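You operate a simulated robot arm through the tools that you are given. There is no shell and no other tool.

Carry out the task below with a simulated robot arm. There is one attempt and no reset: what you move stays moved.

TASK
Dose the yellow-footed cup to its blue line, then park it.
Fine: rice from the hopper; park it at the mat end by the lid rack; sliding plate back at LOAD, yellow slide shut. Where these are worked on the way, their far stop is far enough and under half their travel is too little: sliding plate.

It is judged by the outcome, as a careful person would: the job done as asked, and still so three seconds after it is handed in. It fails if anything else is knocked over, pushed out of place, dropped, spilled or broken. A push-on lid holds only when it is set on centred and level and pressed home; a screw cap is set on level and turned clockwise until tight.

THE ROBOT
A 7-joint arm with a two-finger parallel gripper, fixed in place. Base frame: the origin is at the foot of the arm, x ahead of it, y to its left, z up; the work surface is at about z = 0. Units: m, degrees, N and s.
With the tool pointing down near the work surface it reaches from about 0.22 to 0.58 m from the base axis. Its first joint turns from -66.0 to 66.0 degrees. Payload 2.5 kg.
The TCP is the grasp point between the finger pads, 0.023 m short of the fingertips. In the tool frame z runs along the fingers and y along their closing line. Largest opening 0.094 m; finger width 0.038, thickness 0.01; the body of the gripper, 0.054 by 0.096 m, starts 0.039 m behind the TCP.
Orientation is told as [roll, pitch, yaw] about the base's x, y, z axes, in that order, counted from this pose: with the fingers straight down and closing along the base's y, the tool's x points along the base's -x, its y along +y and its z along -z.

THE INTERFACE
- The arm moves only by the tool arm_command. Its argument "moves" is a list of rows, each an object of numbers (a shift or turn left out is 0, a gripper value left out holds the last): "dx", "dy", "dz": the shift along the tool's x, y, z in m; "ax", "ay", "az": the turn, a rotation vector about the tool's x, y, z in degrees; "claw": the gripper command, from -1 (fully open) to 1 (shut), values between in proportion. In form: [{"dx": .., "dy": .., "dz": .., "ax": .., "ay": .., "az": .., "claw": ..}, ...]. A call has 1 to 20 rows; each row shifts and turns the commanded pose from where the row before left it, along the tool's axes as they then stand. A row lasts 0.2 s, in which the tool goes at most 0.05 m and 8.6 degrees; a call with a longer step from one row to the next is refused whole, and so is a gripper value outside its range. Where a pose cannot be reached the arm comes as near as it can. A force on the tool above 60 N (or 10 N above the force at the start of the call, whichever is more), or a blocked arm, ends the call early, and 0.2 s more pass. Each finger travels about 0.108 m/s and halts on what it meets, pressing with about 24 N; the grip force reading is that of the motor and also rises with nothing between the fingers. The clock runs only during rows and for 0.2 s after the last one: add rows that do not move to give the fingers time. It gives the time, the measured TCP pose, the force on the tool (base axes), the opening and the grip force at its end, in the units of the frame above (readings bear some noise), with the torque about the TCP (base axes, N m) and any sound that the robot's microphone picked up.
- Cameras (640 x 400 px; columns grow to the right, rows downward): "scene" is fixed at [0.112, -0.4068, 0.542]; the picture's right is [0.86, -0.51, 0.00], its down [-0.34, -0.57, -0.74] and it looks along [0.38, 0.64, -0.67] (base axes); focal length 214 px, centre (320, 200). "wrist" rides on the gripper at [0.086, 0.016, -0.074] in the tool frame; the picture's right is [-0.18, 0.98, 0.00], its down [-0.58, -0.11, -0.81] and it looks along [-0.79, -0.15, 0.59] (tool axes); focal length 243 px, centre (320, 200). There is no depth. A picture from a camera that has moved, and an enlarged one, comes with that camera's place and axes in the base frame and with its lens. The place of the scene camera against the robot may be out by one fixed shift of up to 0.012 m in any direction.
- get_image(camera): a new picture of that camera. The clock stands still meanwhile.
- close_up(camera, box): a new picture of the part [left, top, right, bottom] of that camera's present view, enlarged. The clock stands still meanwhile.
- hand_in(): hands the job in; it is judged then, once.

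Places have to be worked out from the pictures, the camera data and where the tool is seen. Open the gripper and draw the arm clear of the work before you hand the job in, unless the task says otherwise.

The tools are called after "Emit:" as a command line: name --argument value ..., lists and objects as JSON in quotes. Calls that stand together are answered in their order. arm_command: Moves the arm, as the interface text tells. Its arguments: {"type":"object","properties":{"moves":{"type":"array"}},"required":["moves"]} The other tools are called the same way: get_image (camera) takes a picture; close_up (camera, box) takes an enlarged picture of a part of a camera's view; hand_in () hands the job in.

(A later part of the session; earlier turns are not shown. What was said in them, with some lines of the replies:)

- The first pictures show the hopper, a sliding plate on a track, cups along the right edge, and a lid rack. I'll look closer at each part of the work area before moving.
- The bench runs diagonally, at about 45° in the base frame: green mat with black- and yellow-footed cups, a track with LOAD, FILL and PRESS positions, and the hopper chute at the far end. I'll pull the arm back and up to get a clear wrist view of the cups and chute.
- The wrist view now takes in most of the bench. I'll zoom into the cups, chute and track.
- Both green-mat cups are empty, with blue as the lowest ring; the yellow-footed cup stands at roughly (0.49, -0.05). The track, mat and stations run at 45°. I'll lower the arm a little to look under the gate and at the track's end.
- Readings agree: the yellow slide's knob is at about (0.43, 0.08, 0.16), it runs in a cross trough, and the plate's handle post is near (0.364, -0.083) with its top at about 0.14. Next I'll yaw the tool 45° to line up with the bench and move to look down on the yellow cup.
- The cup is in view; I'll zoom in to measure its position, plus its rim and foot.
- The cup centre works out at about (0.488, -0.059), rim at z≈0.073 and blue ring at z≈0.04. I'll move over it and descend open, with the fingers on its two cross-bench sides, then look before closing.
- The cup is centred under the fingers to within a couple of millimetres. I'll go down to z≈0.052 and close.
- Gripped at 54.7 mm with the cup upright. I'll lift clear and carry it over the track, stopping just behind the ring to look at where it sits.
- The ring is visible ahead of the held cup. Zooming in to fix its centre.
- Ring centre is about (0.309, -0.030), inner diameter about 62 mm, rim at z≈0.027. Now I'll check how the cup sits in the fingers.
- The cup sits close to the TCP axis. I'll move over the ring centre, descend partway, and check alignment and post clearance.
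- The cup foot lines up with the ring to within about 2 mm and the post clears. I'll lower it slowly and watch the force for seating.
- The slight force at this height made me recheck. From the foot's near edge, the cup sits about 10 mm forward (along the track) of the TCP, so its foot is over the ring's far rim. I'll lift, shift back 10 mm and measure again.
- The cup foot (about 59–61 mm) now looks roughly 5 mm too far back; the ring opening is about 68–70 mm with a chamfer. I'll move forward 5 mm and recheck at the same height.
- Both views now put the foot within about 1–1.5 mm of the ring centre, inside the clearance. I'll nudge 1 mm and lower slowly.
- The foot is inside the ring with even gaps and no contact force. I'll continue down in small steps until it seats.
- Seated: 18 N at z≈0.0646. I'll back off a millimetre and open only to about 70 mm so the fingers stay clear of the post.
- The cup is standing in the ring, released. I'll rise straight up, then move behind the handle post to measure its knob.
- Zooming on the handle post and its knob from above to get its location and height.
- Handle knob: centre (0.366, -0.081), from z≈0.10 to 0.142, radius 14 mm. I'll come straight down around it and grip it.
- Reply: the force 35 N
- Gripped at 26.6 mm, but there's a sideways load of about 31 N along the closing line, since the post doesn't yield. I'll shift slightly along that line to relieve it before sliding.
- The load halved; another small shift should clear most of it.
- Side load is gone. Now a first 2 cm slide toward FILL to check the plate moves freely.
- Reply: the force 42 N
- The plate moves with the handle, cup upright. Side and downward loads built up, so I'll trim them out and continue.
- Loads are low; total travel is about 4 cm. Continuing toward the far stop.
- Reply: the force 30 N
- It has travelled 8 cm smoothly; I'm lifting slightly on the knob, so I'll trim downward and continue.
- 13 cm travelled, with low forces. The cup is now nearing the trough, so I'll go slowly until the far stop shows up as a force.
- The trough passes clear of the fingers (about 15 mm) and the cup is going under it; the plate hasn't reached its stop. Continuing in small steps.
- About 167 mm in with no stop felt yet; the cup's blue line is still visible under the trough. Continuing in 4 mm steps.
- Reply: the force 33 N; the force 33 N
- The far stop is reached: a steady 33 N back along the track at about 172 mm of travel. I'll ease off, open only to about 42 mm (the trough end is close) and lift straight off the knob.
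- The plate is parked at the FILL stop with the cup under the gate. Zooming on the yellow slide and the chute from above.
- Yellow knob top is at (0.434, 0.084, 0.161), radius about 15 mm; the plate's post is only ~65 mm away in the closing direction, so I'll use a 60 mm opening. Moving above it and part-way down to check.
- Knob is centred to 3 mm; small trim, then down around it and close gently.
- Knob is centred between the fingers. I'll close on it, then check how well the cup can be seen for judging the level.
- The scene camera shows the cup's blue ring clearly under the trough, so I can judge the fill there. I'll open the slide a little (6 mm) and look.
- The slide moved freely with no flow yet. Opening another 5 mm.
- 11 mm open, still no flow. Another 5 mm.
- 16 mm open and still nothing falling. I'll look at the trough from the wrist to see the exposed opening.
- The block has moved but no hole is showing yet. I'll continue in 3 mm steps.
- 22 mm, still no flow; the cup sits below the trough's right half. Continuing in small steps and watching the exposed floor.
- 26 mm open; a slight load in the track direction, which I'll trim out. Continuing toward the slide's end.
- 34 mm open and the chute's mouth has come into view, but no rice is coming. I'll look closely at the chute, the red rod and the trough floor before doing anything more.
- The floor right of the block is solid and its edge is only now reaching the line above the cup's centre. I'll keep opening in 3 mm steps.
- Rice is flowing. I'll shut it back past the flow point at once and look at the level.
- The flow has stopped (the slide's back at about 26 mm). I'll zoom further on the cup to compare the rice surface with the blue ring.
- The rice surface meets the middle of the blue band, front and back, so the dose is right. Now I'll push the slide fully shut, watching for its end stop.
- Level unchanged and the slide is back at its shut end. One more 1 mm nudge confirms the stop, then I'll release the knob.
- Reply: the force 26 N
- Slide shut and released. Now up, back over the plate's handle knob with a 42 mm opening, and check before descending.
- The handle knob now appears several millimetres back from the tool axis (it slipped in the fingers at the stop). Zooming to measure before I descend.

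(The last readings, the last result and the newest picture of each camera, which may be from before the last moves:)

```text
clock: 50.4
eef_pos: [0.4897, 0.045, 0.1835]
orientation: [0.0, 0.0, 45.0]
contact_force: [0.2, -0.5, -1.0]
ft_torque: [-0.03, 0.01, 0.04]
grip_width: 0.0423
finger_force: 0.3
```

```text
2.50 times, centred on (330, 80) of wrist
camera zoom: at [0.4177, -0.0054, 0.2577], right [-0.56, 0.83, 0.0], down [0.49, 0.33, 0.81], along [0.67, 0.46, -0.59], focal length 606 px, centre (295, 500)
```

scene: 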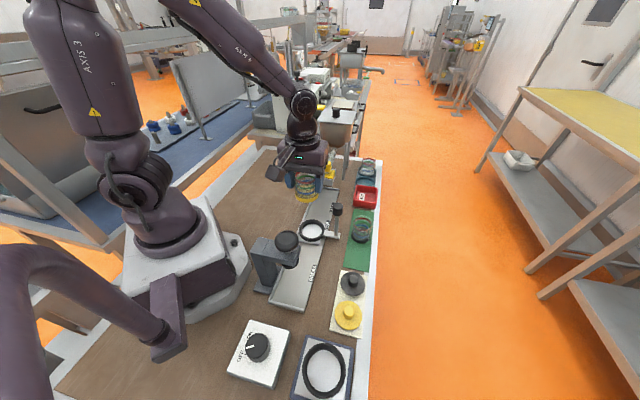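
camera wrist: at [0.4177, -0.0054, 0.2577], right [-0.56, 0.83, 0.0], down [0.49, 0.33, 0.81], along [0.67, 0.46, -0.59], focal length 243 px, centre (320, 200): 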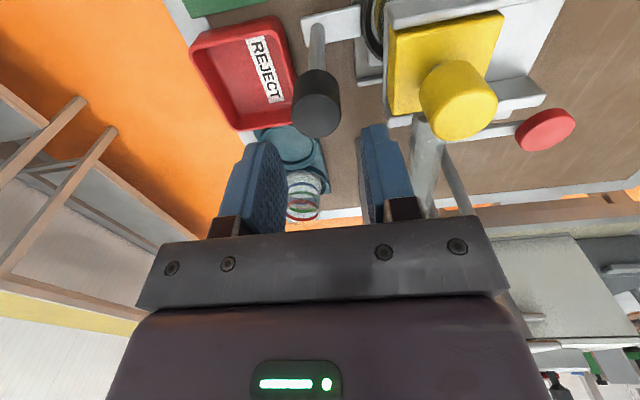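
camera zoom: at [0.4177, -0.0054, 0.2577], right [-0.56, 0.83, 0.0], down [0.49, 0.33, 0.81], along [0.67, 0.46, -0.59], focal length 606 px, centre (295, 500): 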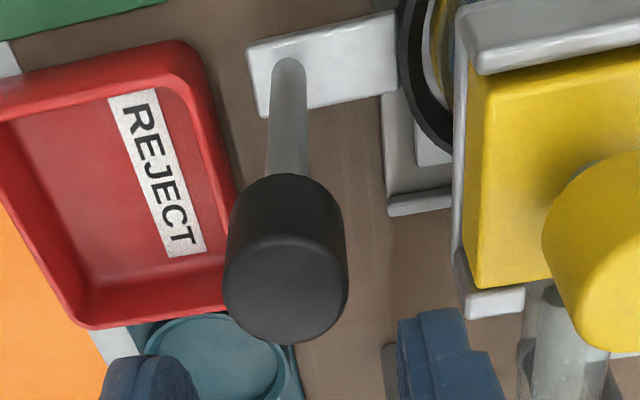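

Knob is at about (0.4856, 0.0373): 8 mm back and 2.5 mm to the side of the tool. I'll correct, descend with the 42 mm opening, and close.

Emit:
arm_command --moves '[{"dx": 0.0084, "dy": -0.0025}, {"dz": 0.025}, {"dz": 0.025}, {"dz": 0.0115}, {}]'

Emit:
arm_command --moves '[{"claw": 0.3}, {"claw": 0.6}, {"claw": 0.6}, {}]'

Emit:
close_up --camera "scene" --box '[290, 130, 370, 220]'

```text
clock: 51.6
eef_pos: [0.4859, 0.0373, 0.1202]
orientation: [0.1, -0.1, 45.1]
contact_force: [-0.8, 0.6, -0.4]
ft_torque: [-0.03, 0.01, -0.01]
grip_width: 0.0421
finger_force: 0.0
```

```text
clock: 52.6
eef_pos: [0.4839, 0.04, 0.1188]
orientation: [0.1, 0.1, 45.1]
contact_force: [-22.3, 12.5, 6.8]
ft_torque: [-0.93, -0.53, -0.09]
grip_width: 0.0263
finger_force: 44.6
```

```text
4.44 times, centred on (330, 175) of scene
camera zoom: at [0.112, -0.4068, 0.542], right [0.86, -0.51, 0.0], down [-0.34, -0.57, -0.74], along [0.38, 0.64, -0.67], focal length 953 px, centre (276, 311)
```

zoom: 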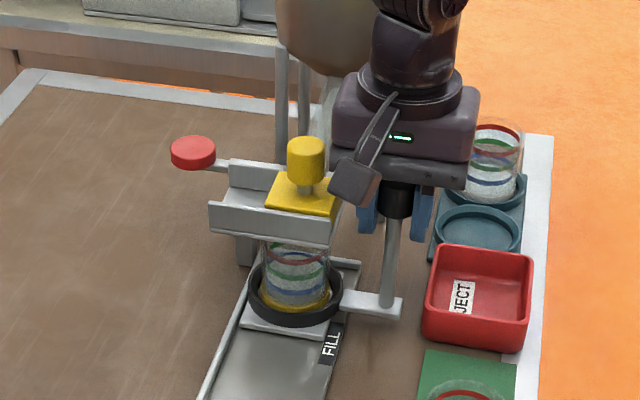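

Gripped with about 24 N side load; relieve that, then start sliding back toward LOAD.

Emit:
arm_command --moves '[{"dy": 0.0018, "dz": -0.0003}, {}]'

Emit:
arm_command --moves '[{"dx": 0.006}, {"dx": 0.008}, {"dx": 0.008}, {}]'

Emit:
close_up --camera "scene" --box '[290, 130, 370, 220]'

```text
clock: 53.2
eef_pos: [0.4829, 0.0382, 0.1201]
orientation: [0.1, 0.1, 45.0]
contact_force: [-10.5, 11.1, -7.8]
ft_torque: [-0.28, -0.03, 0.23]
grip_width: 0.0267
finger_force: 45.1
```

```text
clock: 54.2
eef_pos: [0.4691, 0.0228, 0.1198]
orientation: [0.2, 0.1, 45.0]
contact_force: [-11.6, 11.2, -19.1]
ft_torque: [-0.35, -0.53, -0.1]
grip_width: 0.0264
finger_force: 44.2
```

```text
4.44 times, centred on (330, 175) of scene
camera zoom: at [0.1121, -0.4068, 0.542], right [0.86, -0.51, 0.0], down [-0.34, -0.57, -0.74], along [0.38, 0.64, -0.67], focal length 953 px, centre (276, 311)
```

zoom: 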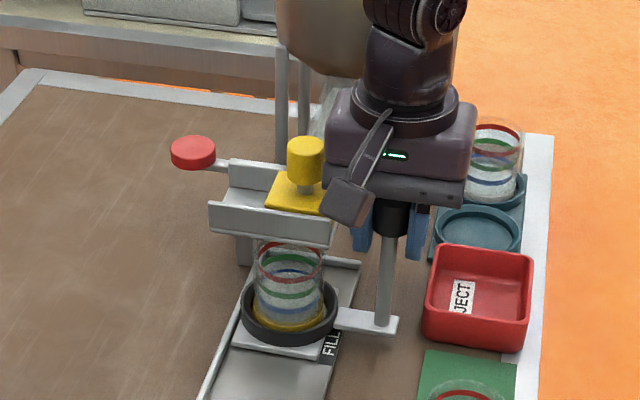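

The plate follows. I'll trim the side and vertical loads and keep going back in steps.

Emit:
arm_command --moves '[{"dy": 0.001, "dz": 0.0008}, {"dx": 0.01}, {"dx": 0.01}, {"dx": 0.01}, {}]'

Emit:
arm_command --moves '[{"dx": 0.01}, {"dx": 0.01}, {"dx": 0.01}, {}]'

Emit:
close_up --camera "scene" --box '[270, 140, 390, 260]'

```text
clock: 55.4
eef_pos: [0.4473, 0.0016, 0.1193]
orientation: [0.0, 0.1, 44.9]
contact_force: [-2.8, 2.5, -21.9]
ft_torque: [0.03, 0.05, 0.12]
grip_width: 0.0264
finger_force: 44.9
```

```text
clock: 56.4
eef_pos: [0.4261, -0.0204, 0.1203]
orientation: [0.1, 0.1, 45.1]
contact_force: [-2.3, 1.6, -15.2]
ft_torque: [0.27, -0.24, 0.0]
grip_width: 0.0265
finger_force: 44.6
```

```text
3.33 times, centred on (330, 200) of scene
camera zoom: at [0.1121, -0.4068, 0.542], right [0.86, -0.51, 0.0], down [-0.34, -0.57, -0.74], along [0.38, 0.64, -0.67], focal length 715 px, centre (287, 200)
```

zoom: 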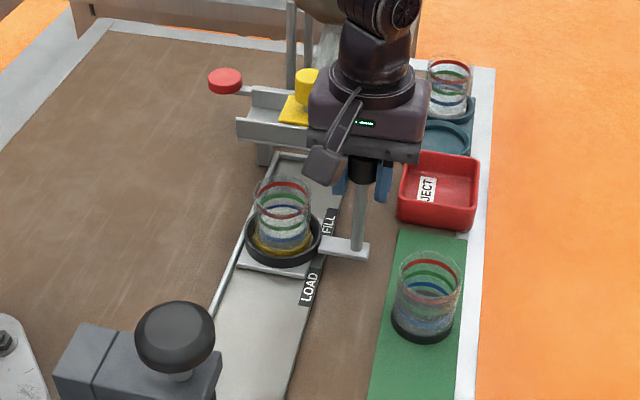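

About 82 of 169 mm back. Continuing, then I'll compare against the starting picture of the plate at LOAD.

Emit:
arm_command --moves '[{"dz": 0.0008}, {"dx": 0.01}, {"dx": 0.01}, {"dx": 0.01}, {}]'

Emit:
arm_command --moves '[{"dx": 0.01}, {"dx": 0.01}, {"dx": 0.01}, {"dx": 0.01}, {}]'

Emit:
close_up --camera "scene" --box '[260, 130, 400, 270]'

```text
clock: 57.6
eef_pos: [0.4054, -0.0401, 0.1207]
orientation: [-0.1, -0.1, 45.0]
contact_force: [-5.0, 4.7, 12.0]
ft_torque: [0.69, -0.15, 0.13]
grip_width: 0.0267
finger_force: 45.2
```

```text
clock: 58.8
eef_pos: [0.377, -0.0691, 0.1215]
orientation: [0.0, 0.1, 45.0]
contact_force: [-8.0, 5.9, 19.8]
ft_torque: [0.03, -0.14, -0.12]
grip_width: 0.0266
finger_force: 44.4
```

```text
2.86 times, centred on (330, 200) of scene
camera zoom: at [0.1119, -0.4068, 0.5421], right [0.86, -0.51, 0.0], down [-0.34, -0.57, -0.74], along [0.38, 0.64, -0.67], focal length 613 px, centre (291, 200)
```

zoom: 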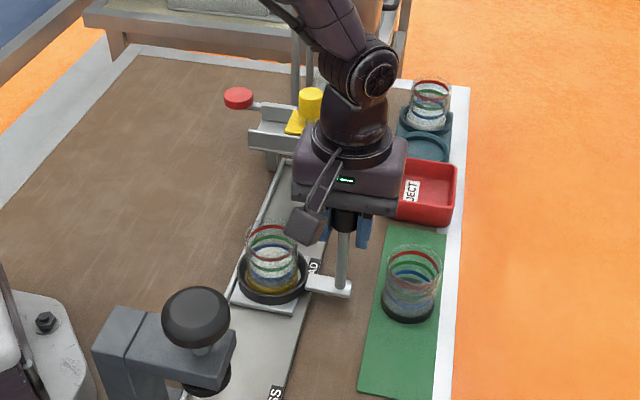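

Nearly there: about 17 mm left. I'll finish and compare with the starting picture at high zoom.

Emit:
arm_command --moves '[{"dz": -0.001}, {"dx": 0.008}, {"dx": 0.0075}, {}]'

Emit:
close_up --camera "scene" --box '[260, 130, 400, 270]'

Emit:
close_up --camera "scene" --box '[240, 190, 400, 300]'

Emit:
close_up --camera "scene" --box '[295, 210, 335, 245]'

```text
clock: 59.8
eef_pos: [0.3654, -0.0815, 0.1196]
orientation: [0.0, 0.1, 44.9]
contact_force: [4.4, -7.4, -18.1]
ft_torque: [0.32, -0.11, 0.1]
grip_width: 0.0264
finger_force: 45.5
```

```text
2.86 times, centred on (330, 200) of scene
camera zoom: at [0.1121, -0.4068, 0.542], right [0.86, -0.51, 0.0], down [-0.34, -0.57, -0.74], along [0.38, 0.64, -0.67], focal length 613 px, centre (291, 200)
```

zoom: 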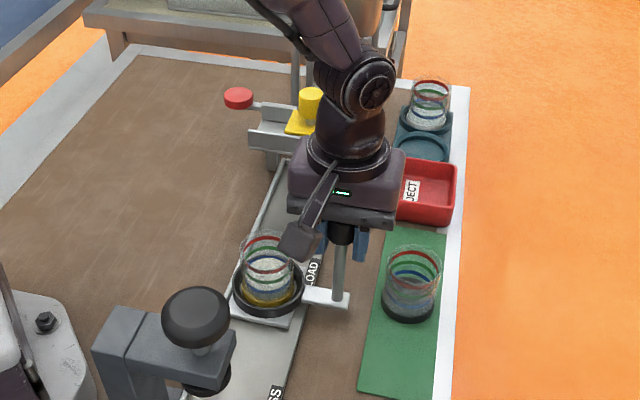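

```text
3.64 times, centred on (320, 245) of scene
camera zoom: at [0.1121, -0.4068, 0.542], right [0.86, -0.51, 0.0], down [-0.34, -0.57, -0.74], along [0.38, 0.64, -0.67], focal length 780 px, centre (320, 36)
```

zoom: 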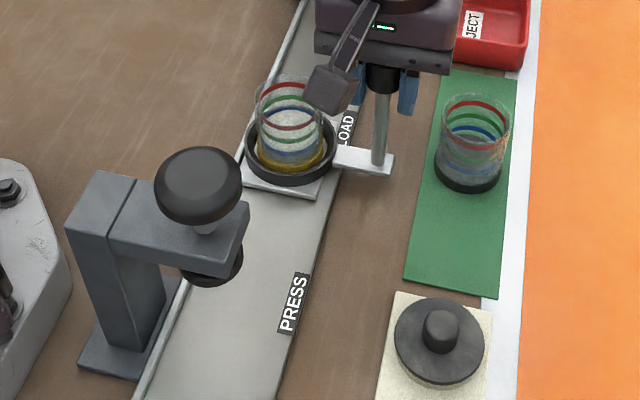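

```text
11.43 times, centred on (315, 228) of scene
camera zoom: at [0.1121, -0.4068, 0.542], right [0.86, -0.51, 0.0], down [-0.34, -0.57, -0.74], along [0.38, 0.64, -0.67], focal length 2451 px, centre (377, -114)
```

zoom: 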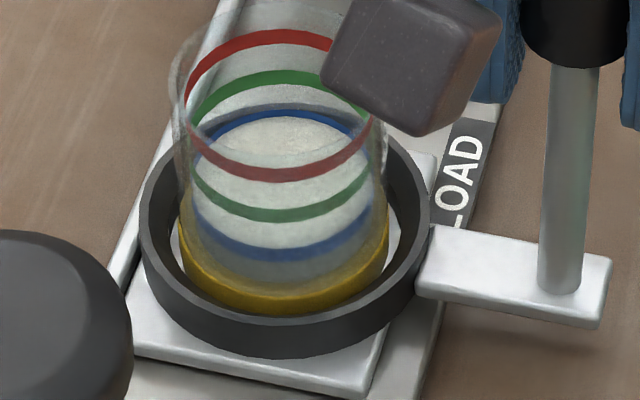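

The plate is back at its starting place to within about half a millimetre, and the rice sits at the blue line. Releasing the handle and rising, then moving above the cup.

Emit:
arm_command --moves '[{"dz": 0.0007, "claw": 0.2}, {"claw": -0.1}, {"claw": -0.28}, {"claw": -0.28}, {"dz": -0.01}, {"dz": -0.03}, {"dz": -0.04}, {"dz": -0.04}, {}]'

Emit:
close_up --camera "scene" --box '[295, 200, 345, 245]'

Emit:
get_image --camera "wrist"

```text
clock: 61.8
eef_pos: [0.3661, -0.0799, 0.242]
orientation: [0.0, 0.0, 45.0]
contact_force: [-0.1, -1.1, 0.2]
ft_torque: [0.04, -0.01, -0.03]
grip_width: 0.0604
finger_force: 0.1
```

```text
8.89 times, centred on (320, 222) of scene
camera zoom: at [0.112, -0.4068, 0.542], right [0.86, -0.51, 0.0], down [-0.34, -0.57, -0.74], along [0.38, 0.64, -0.67], focal length 1906 px, centre (320, 0)
```

zoom: 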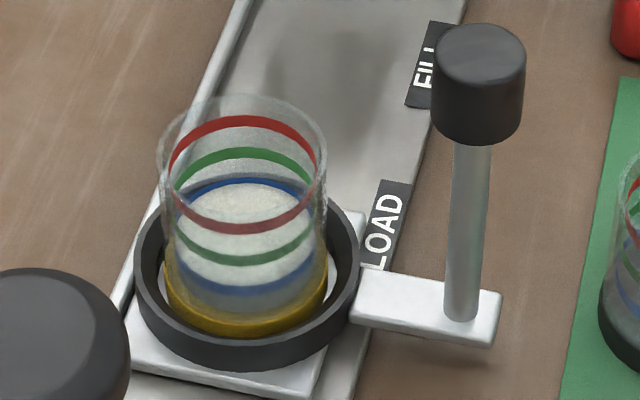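

```text
taken
camera wrist: at [0.2943, -0.1294, 0.3169], right [-0.56, 0.83, 0.0], down [0.49, 0.33, 0.81], along [0.67, 0.46, -0.59], focal length 243 px, centre (320, 200)
```

wrist: 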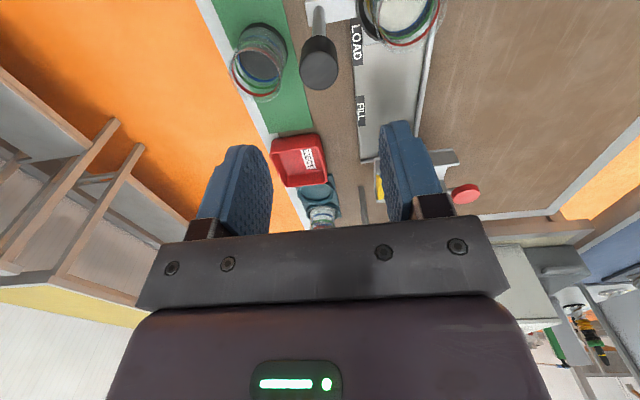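

Handle released cleanly. I'll check the rice level at high zoom with the unobstructed scene view.

Emit:
close_up --camera "scene" --box '[304, 210, 324, 238]'

Emit:
close_up --camera "scene" --box '[345, 150, 390, 200]'

```text
14.29 times, centred on (314, 224) of scene
camera zoom: at [0.112, -0.4068, 0.542], right [0.86, -0.51, 0.0], down [-0.34, -0.57, -0.74], along [0.38, 0.64, -0.67], focal length 3064 px, centre (406, -143)
```

zoom: 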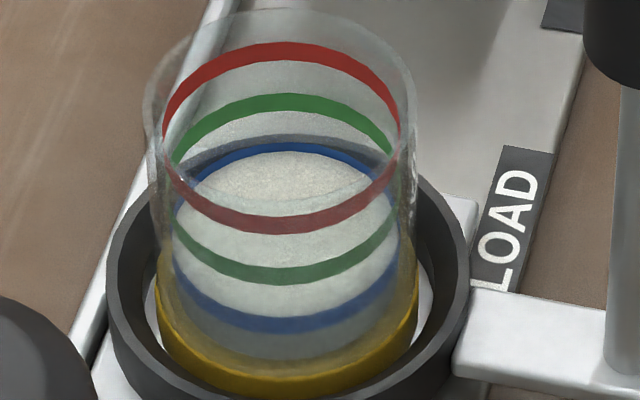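

```text
8.00 times, centred on (368, 175) of scene
camera zoom: at [0.112, -0.4068, 0.542], right [0.86, -0.51, 0.0], down [-0.34, -0.57, -0.74], along [0.38, 0.64, -0.67], focal length 1716 px, centre (-60, 400)
```

zoom: 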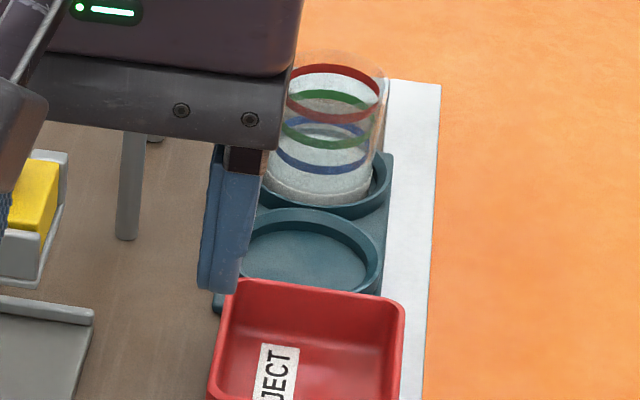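

The rice edge lies within the blue band. Now moving behind the cup, as when placing it, to measure its position for the pick-up.

Emit:
arm_command --moves '[{"dx": 0.02, "dy": 0.025, "claw": -0.6}, {"dx": 0.014, "dy": 0.025}, {"dx": 0.01, "dy": 0.025, "claw": -0.6}, {}]'

Emit:
close_up --camera "wrist" --box '[240, 0, 420, 150]'

```text
clock: 62.8
eef_pos: [0.2805, -0.0576, 0.2416]
orientation: [0.0, 0.0, 45.0]
contact_force: [0.0, 0.2, 0.3]
ft_torque: [-0.01, -0.01, 0.0]
grip_width: 0.0752
finger_force: 0.0
```

```text
2.67 times, centred on (330, 75) of wrist
camera zoom: at [0.209, -0.1076, 0.3169], right [-0.56, 0.83, 0.0], down [0.49, 0.33, 0.81], along [0.67, 0.46, -0.59], focal length 647 px, centre (293, 533)
```

zoom: 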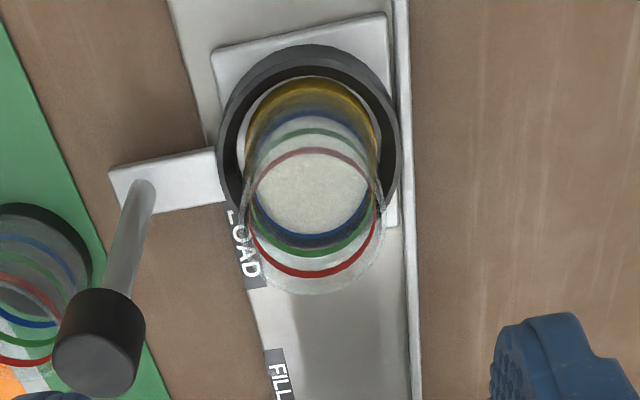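

Cup axis is at about (0.313, -0.026). I'll move over it, descend most of the way and check.

Emit:
arm_command --moves '[{"dx": -0.022}, {"dx": -0.0223}, {"dz": 0.03}, {"dz": 0.03}, {"dz": 0.03}, {"dz": 0.03}, {"dz": 0.02}, {}]'

Emit:
close_up --camera "wrist" --box '[190, 0, 460, 230]'

Emit:
close_up --camera "scene" --box '[280, 180, 350, 245]'

```text
clock: 64.6
eef_pos: [0.3115, -0.0262, 0.1002]
orientation: [0.0, -0.1, 45.0]
contact_force: [0.1, 0.1, -0.3]
ft_torque: [-0.01, 0.01, -0.03]
grip_width: 0.0753
finger_force: 0.2
```

```text
1.74 times, centred on (325, 115) of wrist
camera zoom: at [0.2397, -0.0775, 0.1747], right [-0.56, 0.83, 0.0], down [0.49, 0.33, 0.81], along [0.67, 0.46, -0.59], focal length 422 px, centre (311, 348)
```

zoom: 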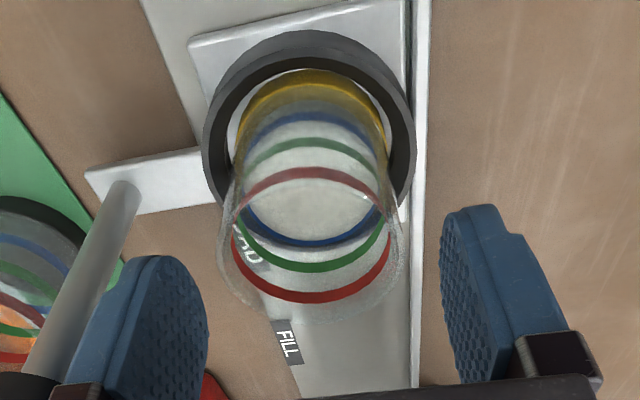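

```text
6.15 times, centred on (315, 212) of scene
camera zoom: at [0.112, -0.4068, 0.542], right [0.86, -0.51, 0.0], down [-0.34, -0.57, -0.74], along [0.38, 0.64, -0.67], focal length 1320 px, centre (351, 123)
```

zoom: 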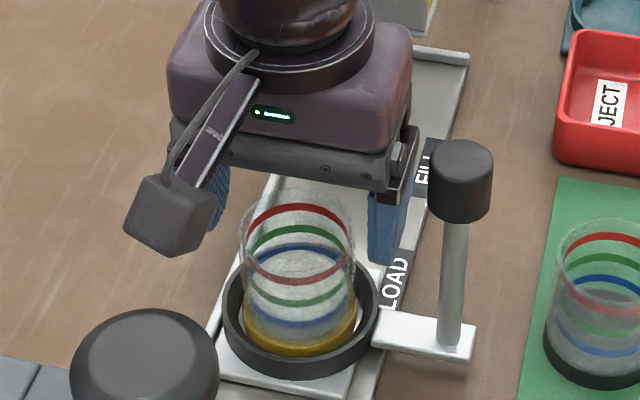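

Well centred. Nudging 1.5 mm across, down to z≈0.066, and closing.

Emit:
arm_command --moves '[{"dy": -0.0015, "dz": 0.01}, {"dz": 0.012}, {"dz": 0.011}, {}, {"claw": -0.35}, {"claw": -0.15}, {"claw": 0.2}, {"claw": 0.6}, {"claw": 0.6}]'

Emit:
close_up --camera "scene" --box '[280, 180, 350, 245]'

```text
clock: 66.6
eef_pos: [0.314, -0.0271, 0.0672]
orientation: [0.0, 0.0, 45.0]
contact_force: [-0.7, 0.2, -0.4]
ft_torque: [0.01, 0.04, -0.01]
grip_width: 0.0548
finger_force: 24.1
```

```text
6.15 times, centred on (315, 212) of scene
camera zoom: at [0.112, -0.4068, 0.542], right [0.86, -0.51, 0.0], down [-0.34, -0.57, -0.74], along [0.38, 0.64, -0.67], focal length 1320 px, centre (351, 123)
```

zoom: 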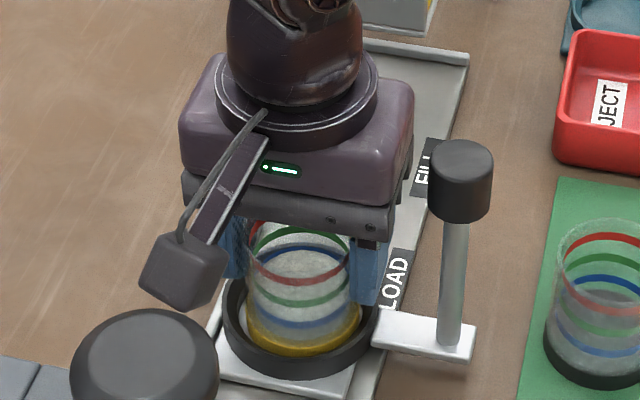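

Held at 54.8 mm without disturbing it. Lifting gently, then carrying it to hover just behind the mat's lid-rack end.

Emit:
arm_command --moves '[{"dz": -0.005}, {"dz": -0.012}, {"dz": -0.02}, {"dz": -0.025}, {"dz": -0.025}, {"dz": -0.025}, {"dz": -0.025}, {"dz": -0.02}, {"dz": -0.015}, {"dz": -0.007}, {}]'

Emit:
arm_command --moves '[{"dx": 0.005, "dy": -0.0075}, {"dx": 0.01, "dy": -0.015}, {"dx": 0.0137, "dy": -0.0209}, {"dx": 0.0137, "dy": -0.0209}, {"dx": 0.0137, "dy": -0.0209}, {"dx": 0.0137, "dy": -0.0209}, {"dx": 0.0116, "dy": -0.0183}, {"dx": 0.009, "dy": -0.0145}, {"dx": 0.005, "dy": -0.0075}, {}, {}]'

Emit:
get_image --camera "wrist"

Emit:
get_image --camera "scene"

```text
clock: 69.0
eef_pos: [0.3137, -0.0281, 0.246]
orientation: [0.0, 0.0, 44.9]
contact_force: [0.3, -0.7, -1.7]
ft_torque: [0.0, -0.01, 0.02]
grip_width: 0.0544
finger_force: 23.5
```

```text
clock: 71.4
eef_pos: [0.3491, -0.1971, 0.2455]
orientation: [0.0, 0.0, 45.1]
contact_force: [0.1, -0.3, -1.0]
ft_torque: [-0.01, 0.01, -0.02]
grip_width: 0.0546
finger_force: 24.0
```

```text
taken
camera wrist: at [0.2771, -0.2484, 0.3212], right [-0.56, 0.83, 0.0], down [0.49, 0.33, 0.81], along [0.67, 0.46, -0.59], focal length 243 px, centre (320, 200)
```

wrist: 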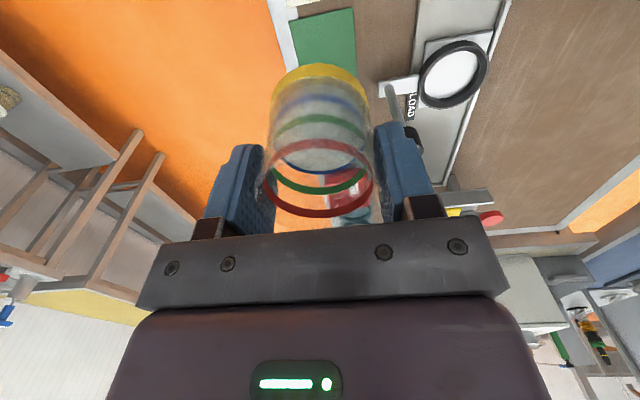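

```text
taken
```

scene: 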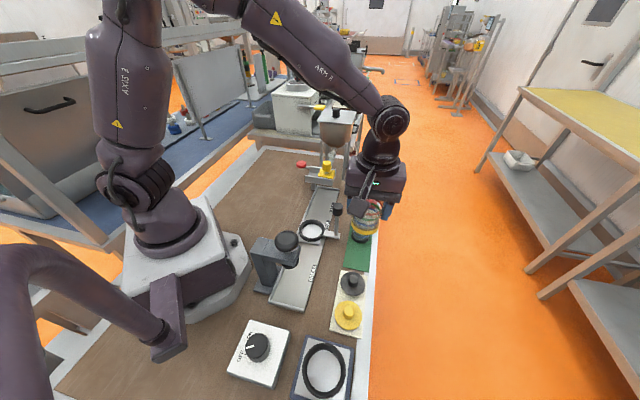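

Rice still settled in the cup. Zooming on the mat end and the black-footed cup to fix the parking spot.

Emit:
close_up --camera "wrist" --box '[250, 0, 390, 90]'

Emit:
close_up --camera "scene" --box '[320, 190, 400, 290]'

```text
4.44 times, centred on (320, 45) of wrist
camera zoom: at [0.2771, -0.2484, 0.3212], right [-0.56, 0.83, 0.0], down [0.49, 0.33, 0.81], along [0.67, 0.46, -0.59], focal length 1078 px, centre (320, 889)
```

zoom: 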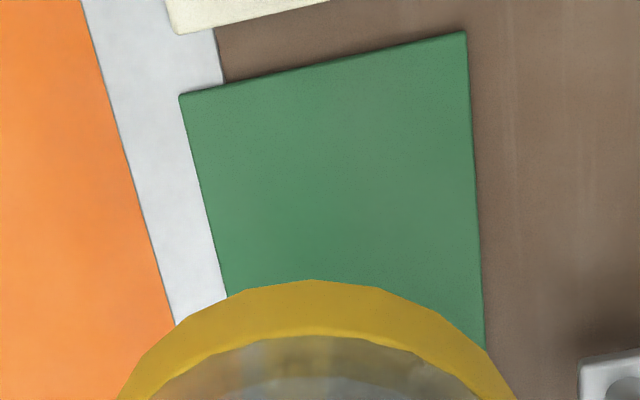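

```text
4.00 times, centred on (360, 240) of scene
camera zoom: at [0.112, -0.4068, 0.542], right [0.86, -0.51, 0.0], down [-0.34, -0.57, -0.74], along [0.38, 0.64, -0.67], focal length 858 px, centre (160, 40)
```

zoom: 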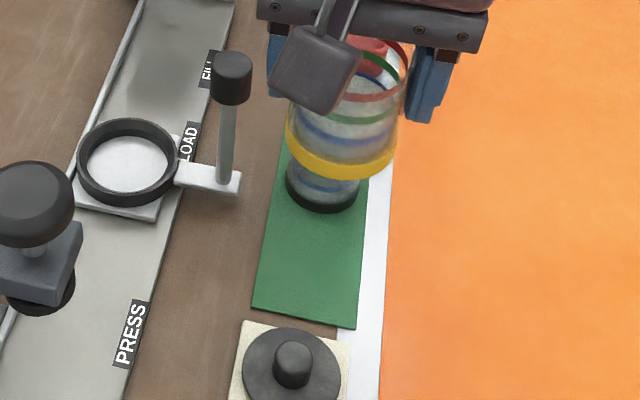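

Mat end centre is (0.355, -0.195), and the black-footed cup stands about 12 cm further along. I'll park at about (0.382, -0.168), 38 mm in from the end; moving there and part-way down.

Emit:
arm_command --moves '[{"dx": -0.008, "dy": -0.0007}, {"dx": -0.014, "dy": -0.001}, {"dx": -0.014, "dy": -0.001}, {"dx": -0.0078}, {"dz": 0.01}, {"dz": 0.025}, {"dz": 0.03}, {"dz": 0.03}, {"dz": 0.025}, {"dz": 0.015}, {"dz": 0.01}, {}, {}]'

Emit:
close_up --camera "wrist" --box '[190, 0, 460, 230]'

Emit:
close_up --camera "scene" --box '[320, 190, 400, 290]'

```text
clock: 74.2
eef_pos: [0.382, -0.1697, 0.101]
orientation: [0.0, -0.1, 45.1]
contact_force: [-0.5, 0.2, -1.4]
ft_torque: [-0.05, 0.01, -0.05]
grip_width: 0.0547
finger_force: 24.2
```

```text
1.74 times, centred on (325, 115) of wrist
camera zoom: at [0.3102, -0.2201, 0.1758], right [-0.56, 0.83, 0.0], down [0.49, 0.33, 0.81], along [0.67, 0.46, -0.59], focal length 422 px, centre (311, 348)
```

zoom: 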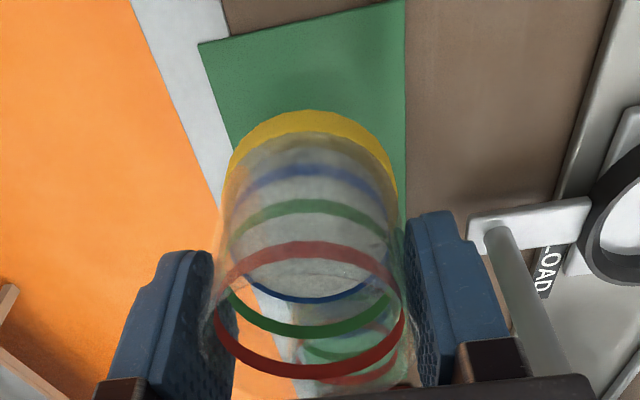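

```text
4.00 times, centred on (360, 240) of scene
camera zoom: at [0.112, -0.4068, 0.542], right [0.86, -0.51, 0.0], down [-0.34, -0.57, -0.74], along [0.38, 0.64, -0.67], focal length 858 px, centre (160, 40)
```

zoom: 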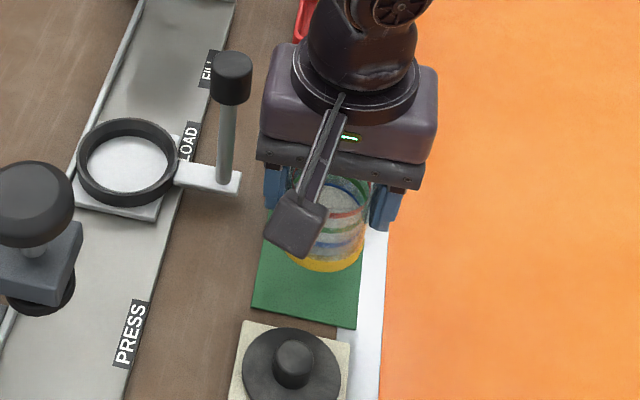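

Cup is centred over the mat with clear space to the black cup and post. Lowering slowly until it touches.

Emit:
arm_command --moves '[{"dz": 0.012}, {"dz": 0.012}, {"dz": 0.01}, {"dz": 0.007}, {}]'

Emit:
arm_command --moves '[{"dz": 0.002}, {}]'

```text
clock: 75.4
eef_pos: [0.383, -0.1699, 0.0601]
orientation: [0.0, 0.0, 45.0]
contact_force: [-0.4, 0.5, -0.8]
ft_torque: [-0.04, 0.02, -0.01]
grip_width: 0.0546
finger_force: 24.0
```

```text
clock: 76.0
eef_pos: [0.3824, -0.1687, 0.0583]
orientation: [0.0, 0.0, 45.0]
contact_force: [0.5, 0.0, -0.6]
ft_torque: [0.0, 0.01, -0.01]
grip_width: 0.0545
finger_force: 23.6
```

No contact yet at z≈0.058; continuing in 1.5 mm steps.

Emit:
arm_command --moves '[{"dz": 0.0015}, {}]'

Emit:
arm_command --moves '[{"dz": 0.001}, {}]'

```text
clock: 76.6
eef_pos: [0.3833, -0.1702, 0.0567]
orientation: [-0.1, 0.0, 45.0]
contact_force: [1.0, -1.1, -1.0]
ft_torque: [0.0, 0.05, 0.0]
grip_width: 0.0543
finger_force: 23.7
```

```text
clock: 77.2
eef_pos: [0.3827, -0.1694, 0.0557]
orientation: [0.0, 0.1, 45.0]
contact_force: [0.4, -0.5, 0.3]
ft_torque: [-0.01, -0.02, 0.03]
grip_width: 0.0548
finger_force: 24.5
```

Emit:
arm_command --moves '[{"dz": 0.001}, {}]'

Emit:
close_up --camera "scene" --box '[335, 220, 385, 270]'

```text
clock: 77.8
eef_pos: [0.3827, -0.1682, 0.0536]
orientation: [0.1, 0.1, 45.0]
contact_force: [0.6, 0.1, -1.0]
ft_torque: [-0.05, 0.01, -0.02]
grip_width: 0.0546
finger_force: 24.3
```

```text
8.00 times, centred on (360, 245) of scene
camera zoom: at [0.112, -0.4068, 0.542], right [0.86, -0.51, 0.0], down [-0.34, -0.57, -0.74], along [0.38, 0.64, -0.67], focal length 1716 px, centre (0, -160)
```

zoom: 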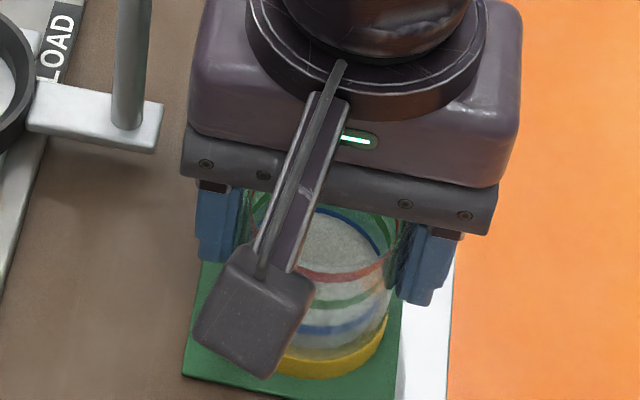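

Still free by the force reading, though it looks within a millimetre or so of the mat. Continuing 1 mm at a time.

Emit:
arm_command --moves '[{"dz": 0.001}, {}]'

Emit:
arm_command --moves '[{"dz": 0.001}, {}]'

```text
clock: 78.4
eef_pos: [0.383, -0.1684, 0.0538]
orientation: [-0.1, 0.0, 45.0]
contact_force: [-4.2, 1.2, 8.6]
ft_torque: [0.05, 0.2, 0.02]
grip_width: 0.0545
finger_force: 24.1
```

```text
clock: 79.0
eef_pos: [0.3824, -0.1684, 0.0529]
orientation: [-0.1, 0.0, 44.9]
contact_force: [-3.9, 2.7, 17.3]
ft_torque: [0.24, 0.22, 0.18]
grip_width: 0.0544
finger_force: 23.8
```

The cup is on the mat (17 N). I'll back off 1 mm, open gradually, and lift straight up.

Emit:
arm_command --moves '[{"dz": -0.0012}, {"claw": -0.25}, {"claw": -0.5}, {"claw": -0.7}, {"claw": -0.7}, {}]'

Emit:
arm_command --moves '[{"dz": -0.01}, {"dz": -0.03}, {"dz": -0.04}, {"dz": -0.04}, {"dz": -0.04}, {"dz": -0.03}, {}]'

Emit:
get_image --camera "wrist"

Emit:
get_image --camera "scene"

```text
clock: 80.4
eef_pos: [0.3821, -0.1691, 0.0529]
orientation: [0.0, 0.1, 45.0]
contact_force: [0.7, -0.4, 0.0]
ft_torque: [0.0, -0.02, -0.01]
grip_width: 0.08
finger_force: 0.0
```

```text
clock: 82.0
eef_pos: [0.3828, -0.1699, 0.2429]
orientation: [0.0, 0.1, 45.0]
contact_force: [-0.1, 0.4, -0.1]
ft_torque: [-0.01, 0.02, 0.03]
grip_width: 0.0799
finger_force: 0.0
```

```text
taken
camera wrist: at [0.3106, -0.2197, 0.319], right [-0.56, 0.83, 0.0], down [0.49, 0.33, 0.81], along [0.67, 0.46, -0.59], focal length 243 px, centre (320, 200)
```

wrist: 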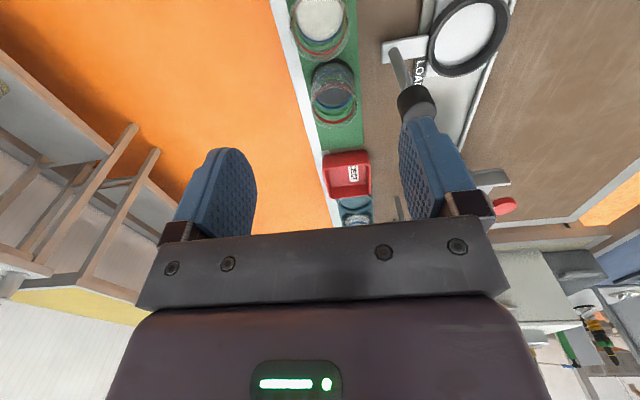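

```text
taken
```

scene: 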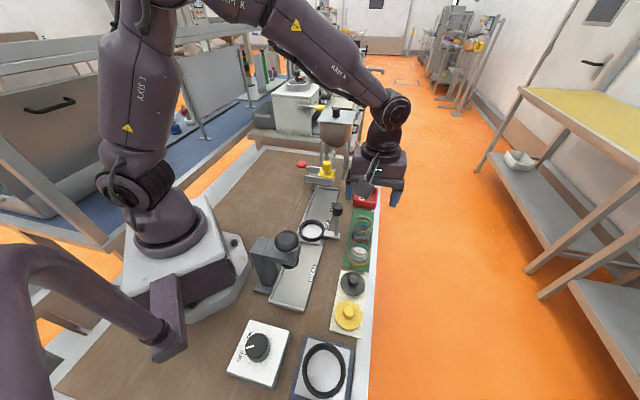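

The cup is parked upright. I'll draw the arm up and clear, then make a final check of the cup, plate and slide.

Emit:
arm_command --moves '[{"dz": -0.04, "claw": -1}, {"dz": -0.04}, {"dx": 0.02, "dy": 0.03}, {"dx": 0.02, "dy": 0.03}, {"dx": 0.01, "dy": 0.03}, {}]'

Emit:
close_up --camera "scene" --box '[335, 200, 385, 275]'

Emit:
close_up --camera "scene" --box '[345, 235, 375, 265]'

Emit:
close_up --camera "scene" --box '[280, 140, 400, 260]'

Emit:
close_up --camera "scene" --box '[295, 210, 335, 245]'

```text
clock: 83.4
eef_pos: [0.2837, -0.1395, 0.3227]
orientation: [0.0, 0.0, 44.9]
contact_force: [-0.3, 0.2, -0.3]
ft_torque: [0.0, -0.02, 0.0]
grip_width: 0.094
finger_force: 0.1
```

```text
5.33 times, centred on (360, 238) of scene
camera zoom: at [0.112, -0.4068, 0.542], right [0.86, -0.51, 0.0], down [-0.34, -0.57, -0.74], along [0.38, 0.64, -0.67], focal length 1144 px, centre (107, 0)
```

zoom: 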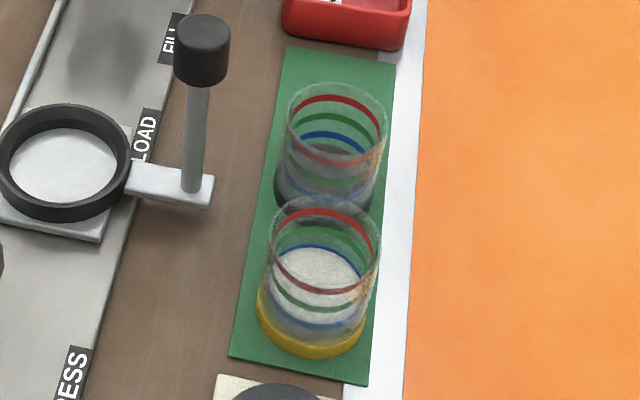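

```text
13.33 times, centred on (360, 250) of scene
camera zoom: at [0.112, -0.4068, 0.542], right [0.86, -0.51, 0.0], down [-0.34, -0.57, -0.74], along [0.38, 0.64, -0.67], focal length 2860 px, centre (-213, -467)
```

zoom: 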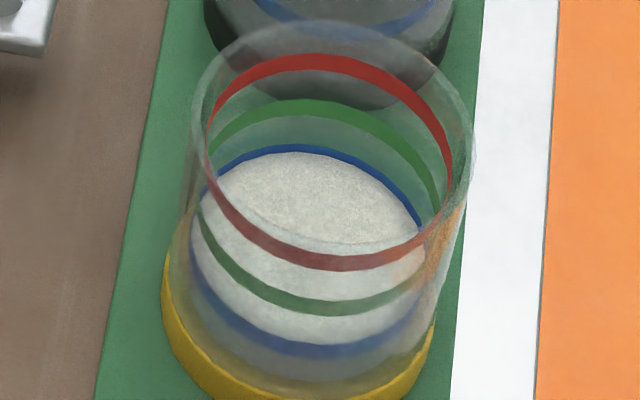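

```text
3.33 times, centred on (340, 200) of scene
camera zoom: at [0.112, -0.4068, 0.542], right [0.86, -0.51, 0.0], down [-0.34, -0.57, -0.74], along [0.38, 0.64, -0.67], focal length 715 px, centre (253, 200)
```

zoom: 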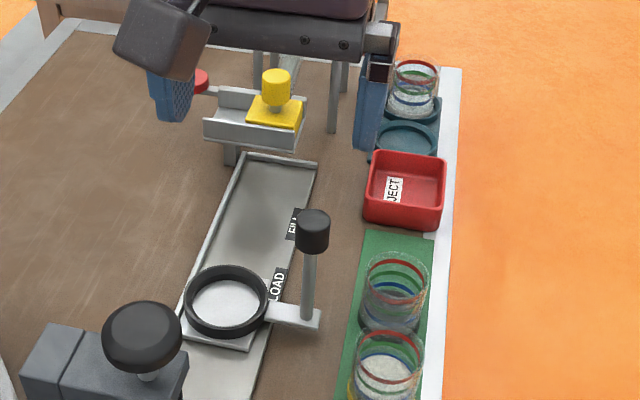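

```text
11.43 times, centred on (315, 228) of scene
camera zoom: at [0.112, -0.4068, 0.542], right [0.86, -0.51, 0.0], down [-0.34, -0.57, -0.74], along [0.38, 0.64, -0.67], focal length 2451 px, centre (377, -114)
```

zoom: 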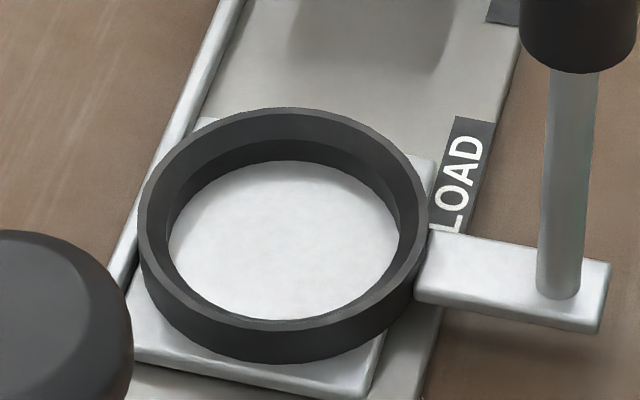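

Final pictures: the rice meets the blue band, the yellow-footed cup stands on the mat end by the lid rack, and the plate is at its original LOAD position. The yellow slide is shut, nothing else has moved, and the arm is clear with the gripper open, so I'll hand it in.

Emit:
hand_in

```text
The job is handed in.
```

I dosed the yellow-footed cup with rice from the hopper and parked it upright on the green mat, at the end by the lid rack. I've handed the job in but haven't seen the result.

- **Fill level:** the rice surface sits within the blue band, in its lower half, by the camera views from the front and back.
- **Sliding plate:** I ran it to its far stop under the hopper to fill. It is now back at LOAD, within about 1 mm of where it started.
- **Yellow slide:** I pushed it fully shut against its stop after dosing.
- **Everything else:** the last pictures show nothing else moved and no rice spilled. The gripper is open and the arm is clear of the work.

The yellow slide only lets rice through near the end of its travel, after about 37 mm of opening, and then the cup fills within a second.
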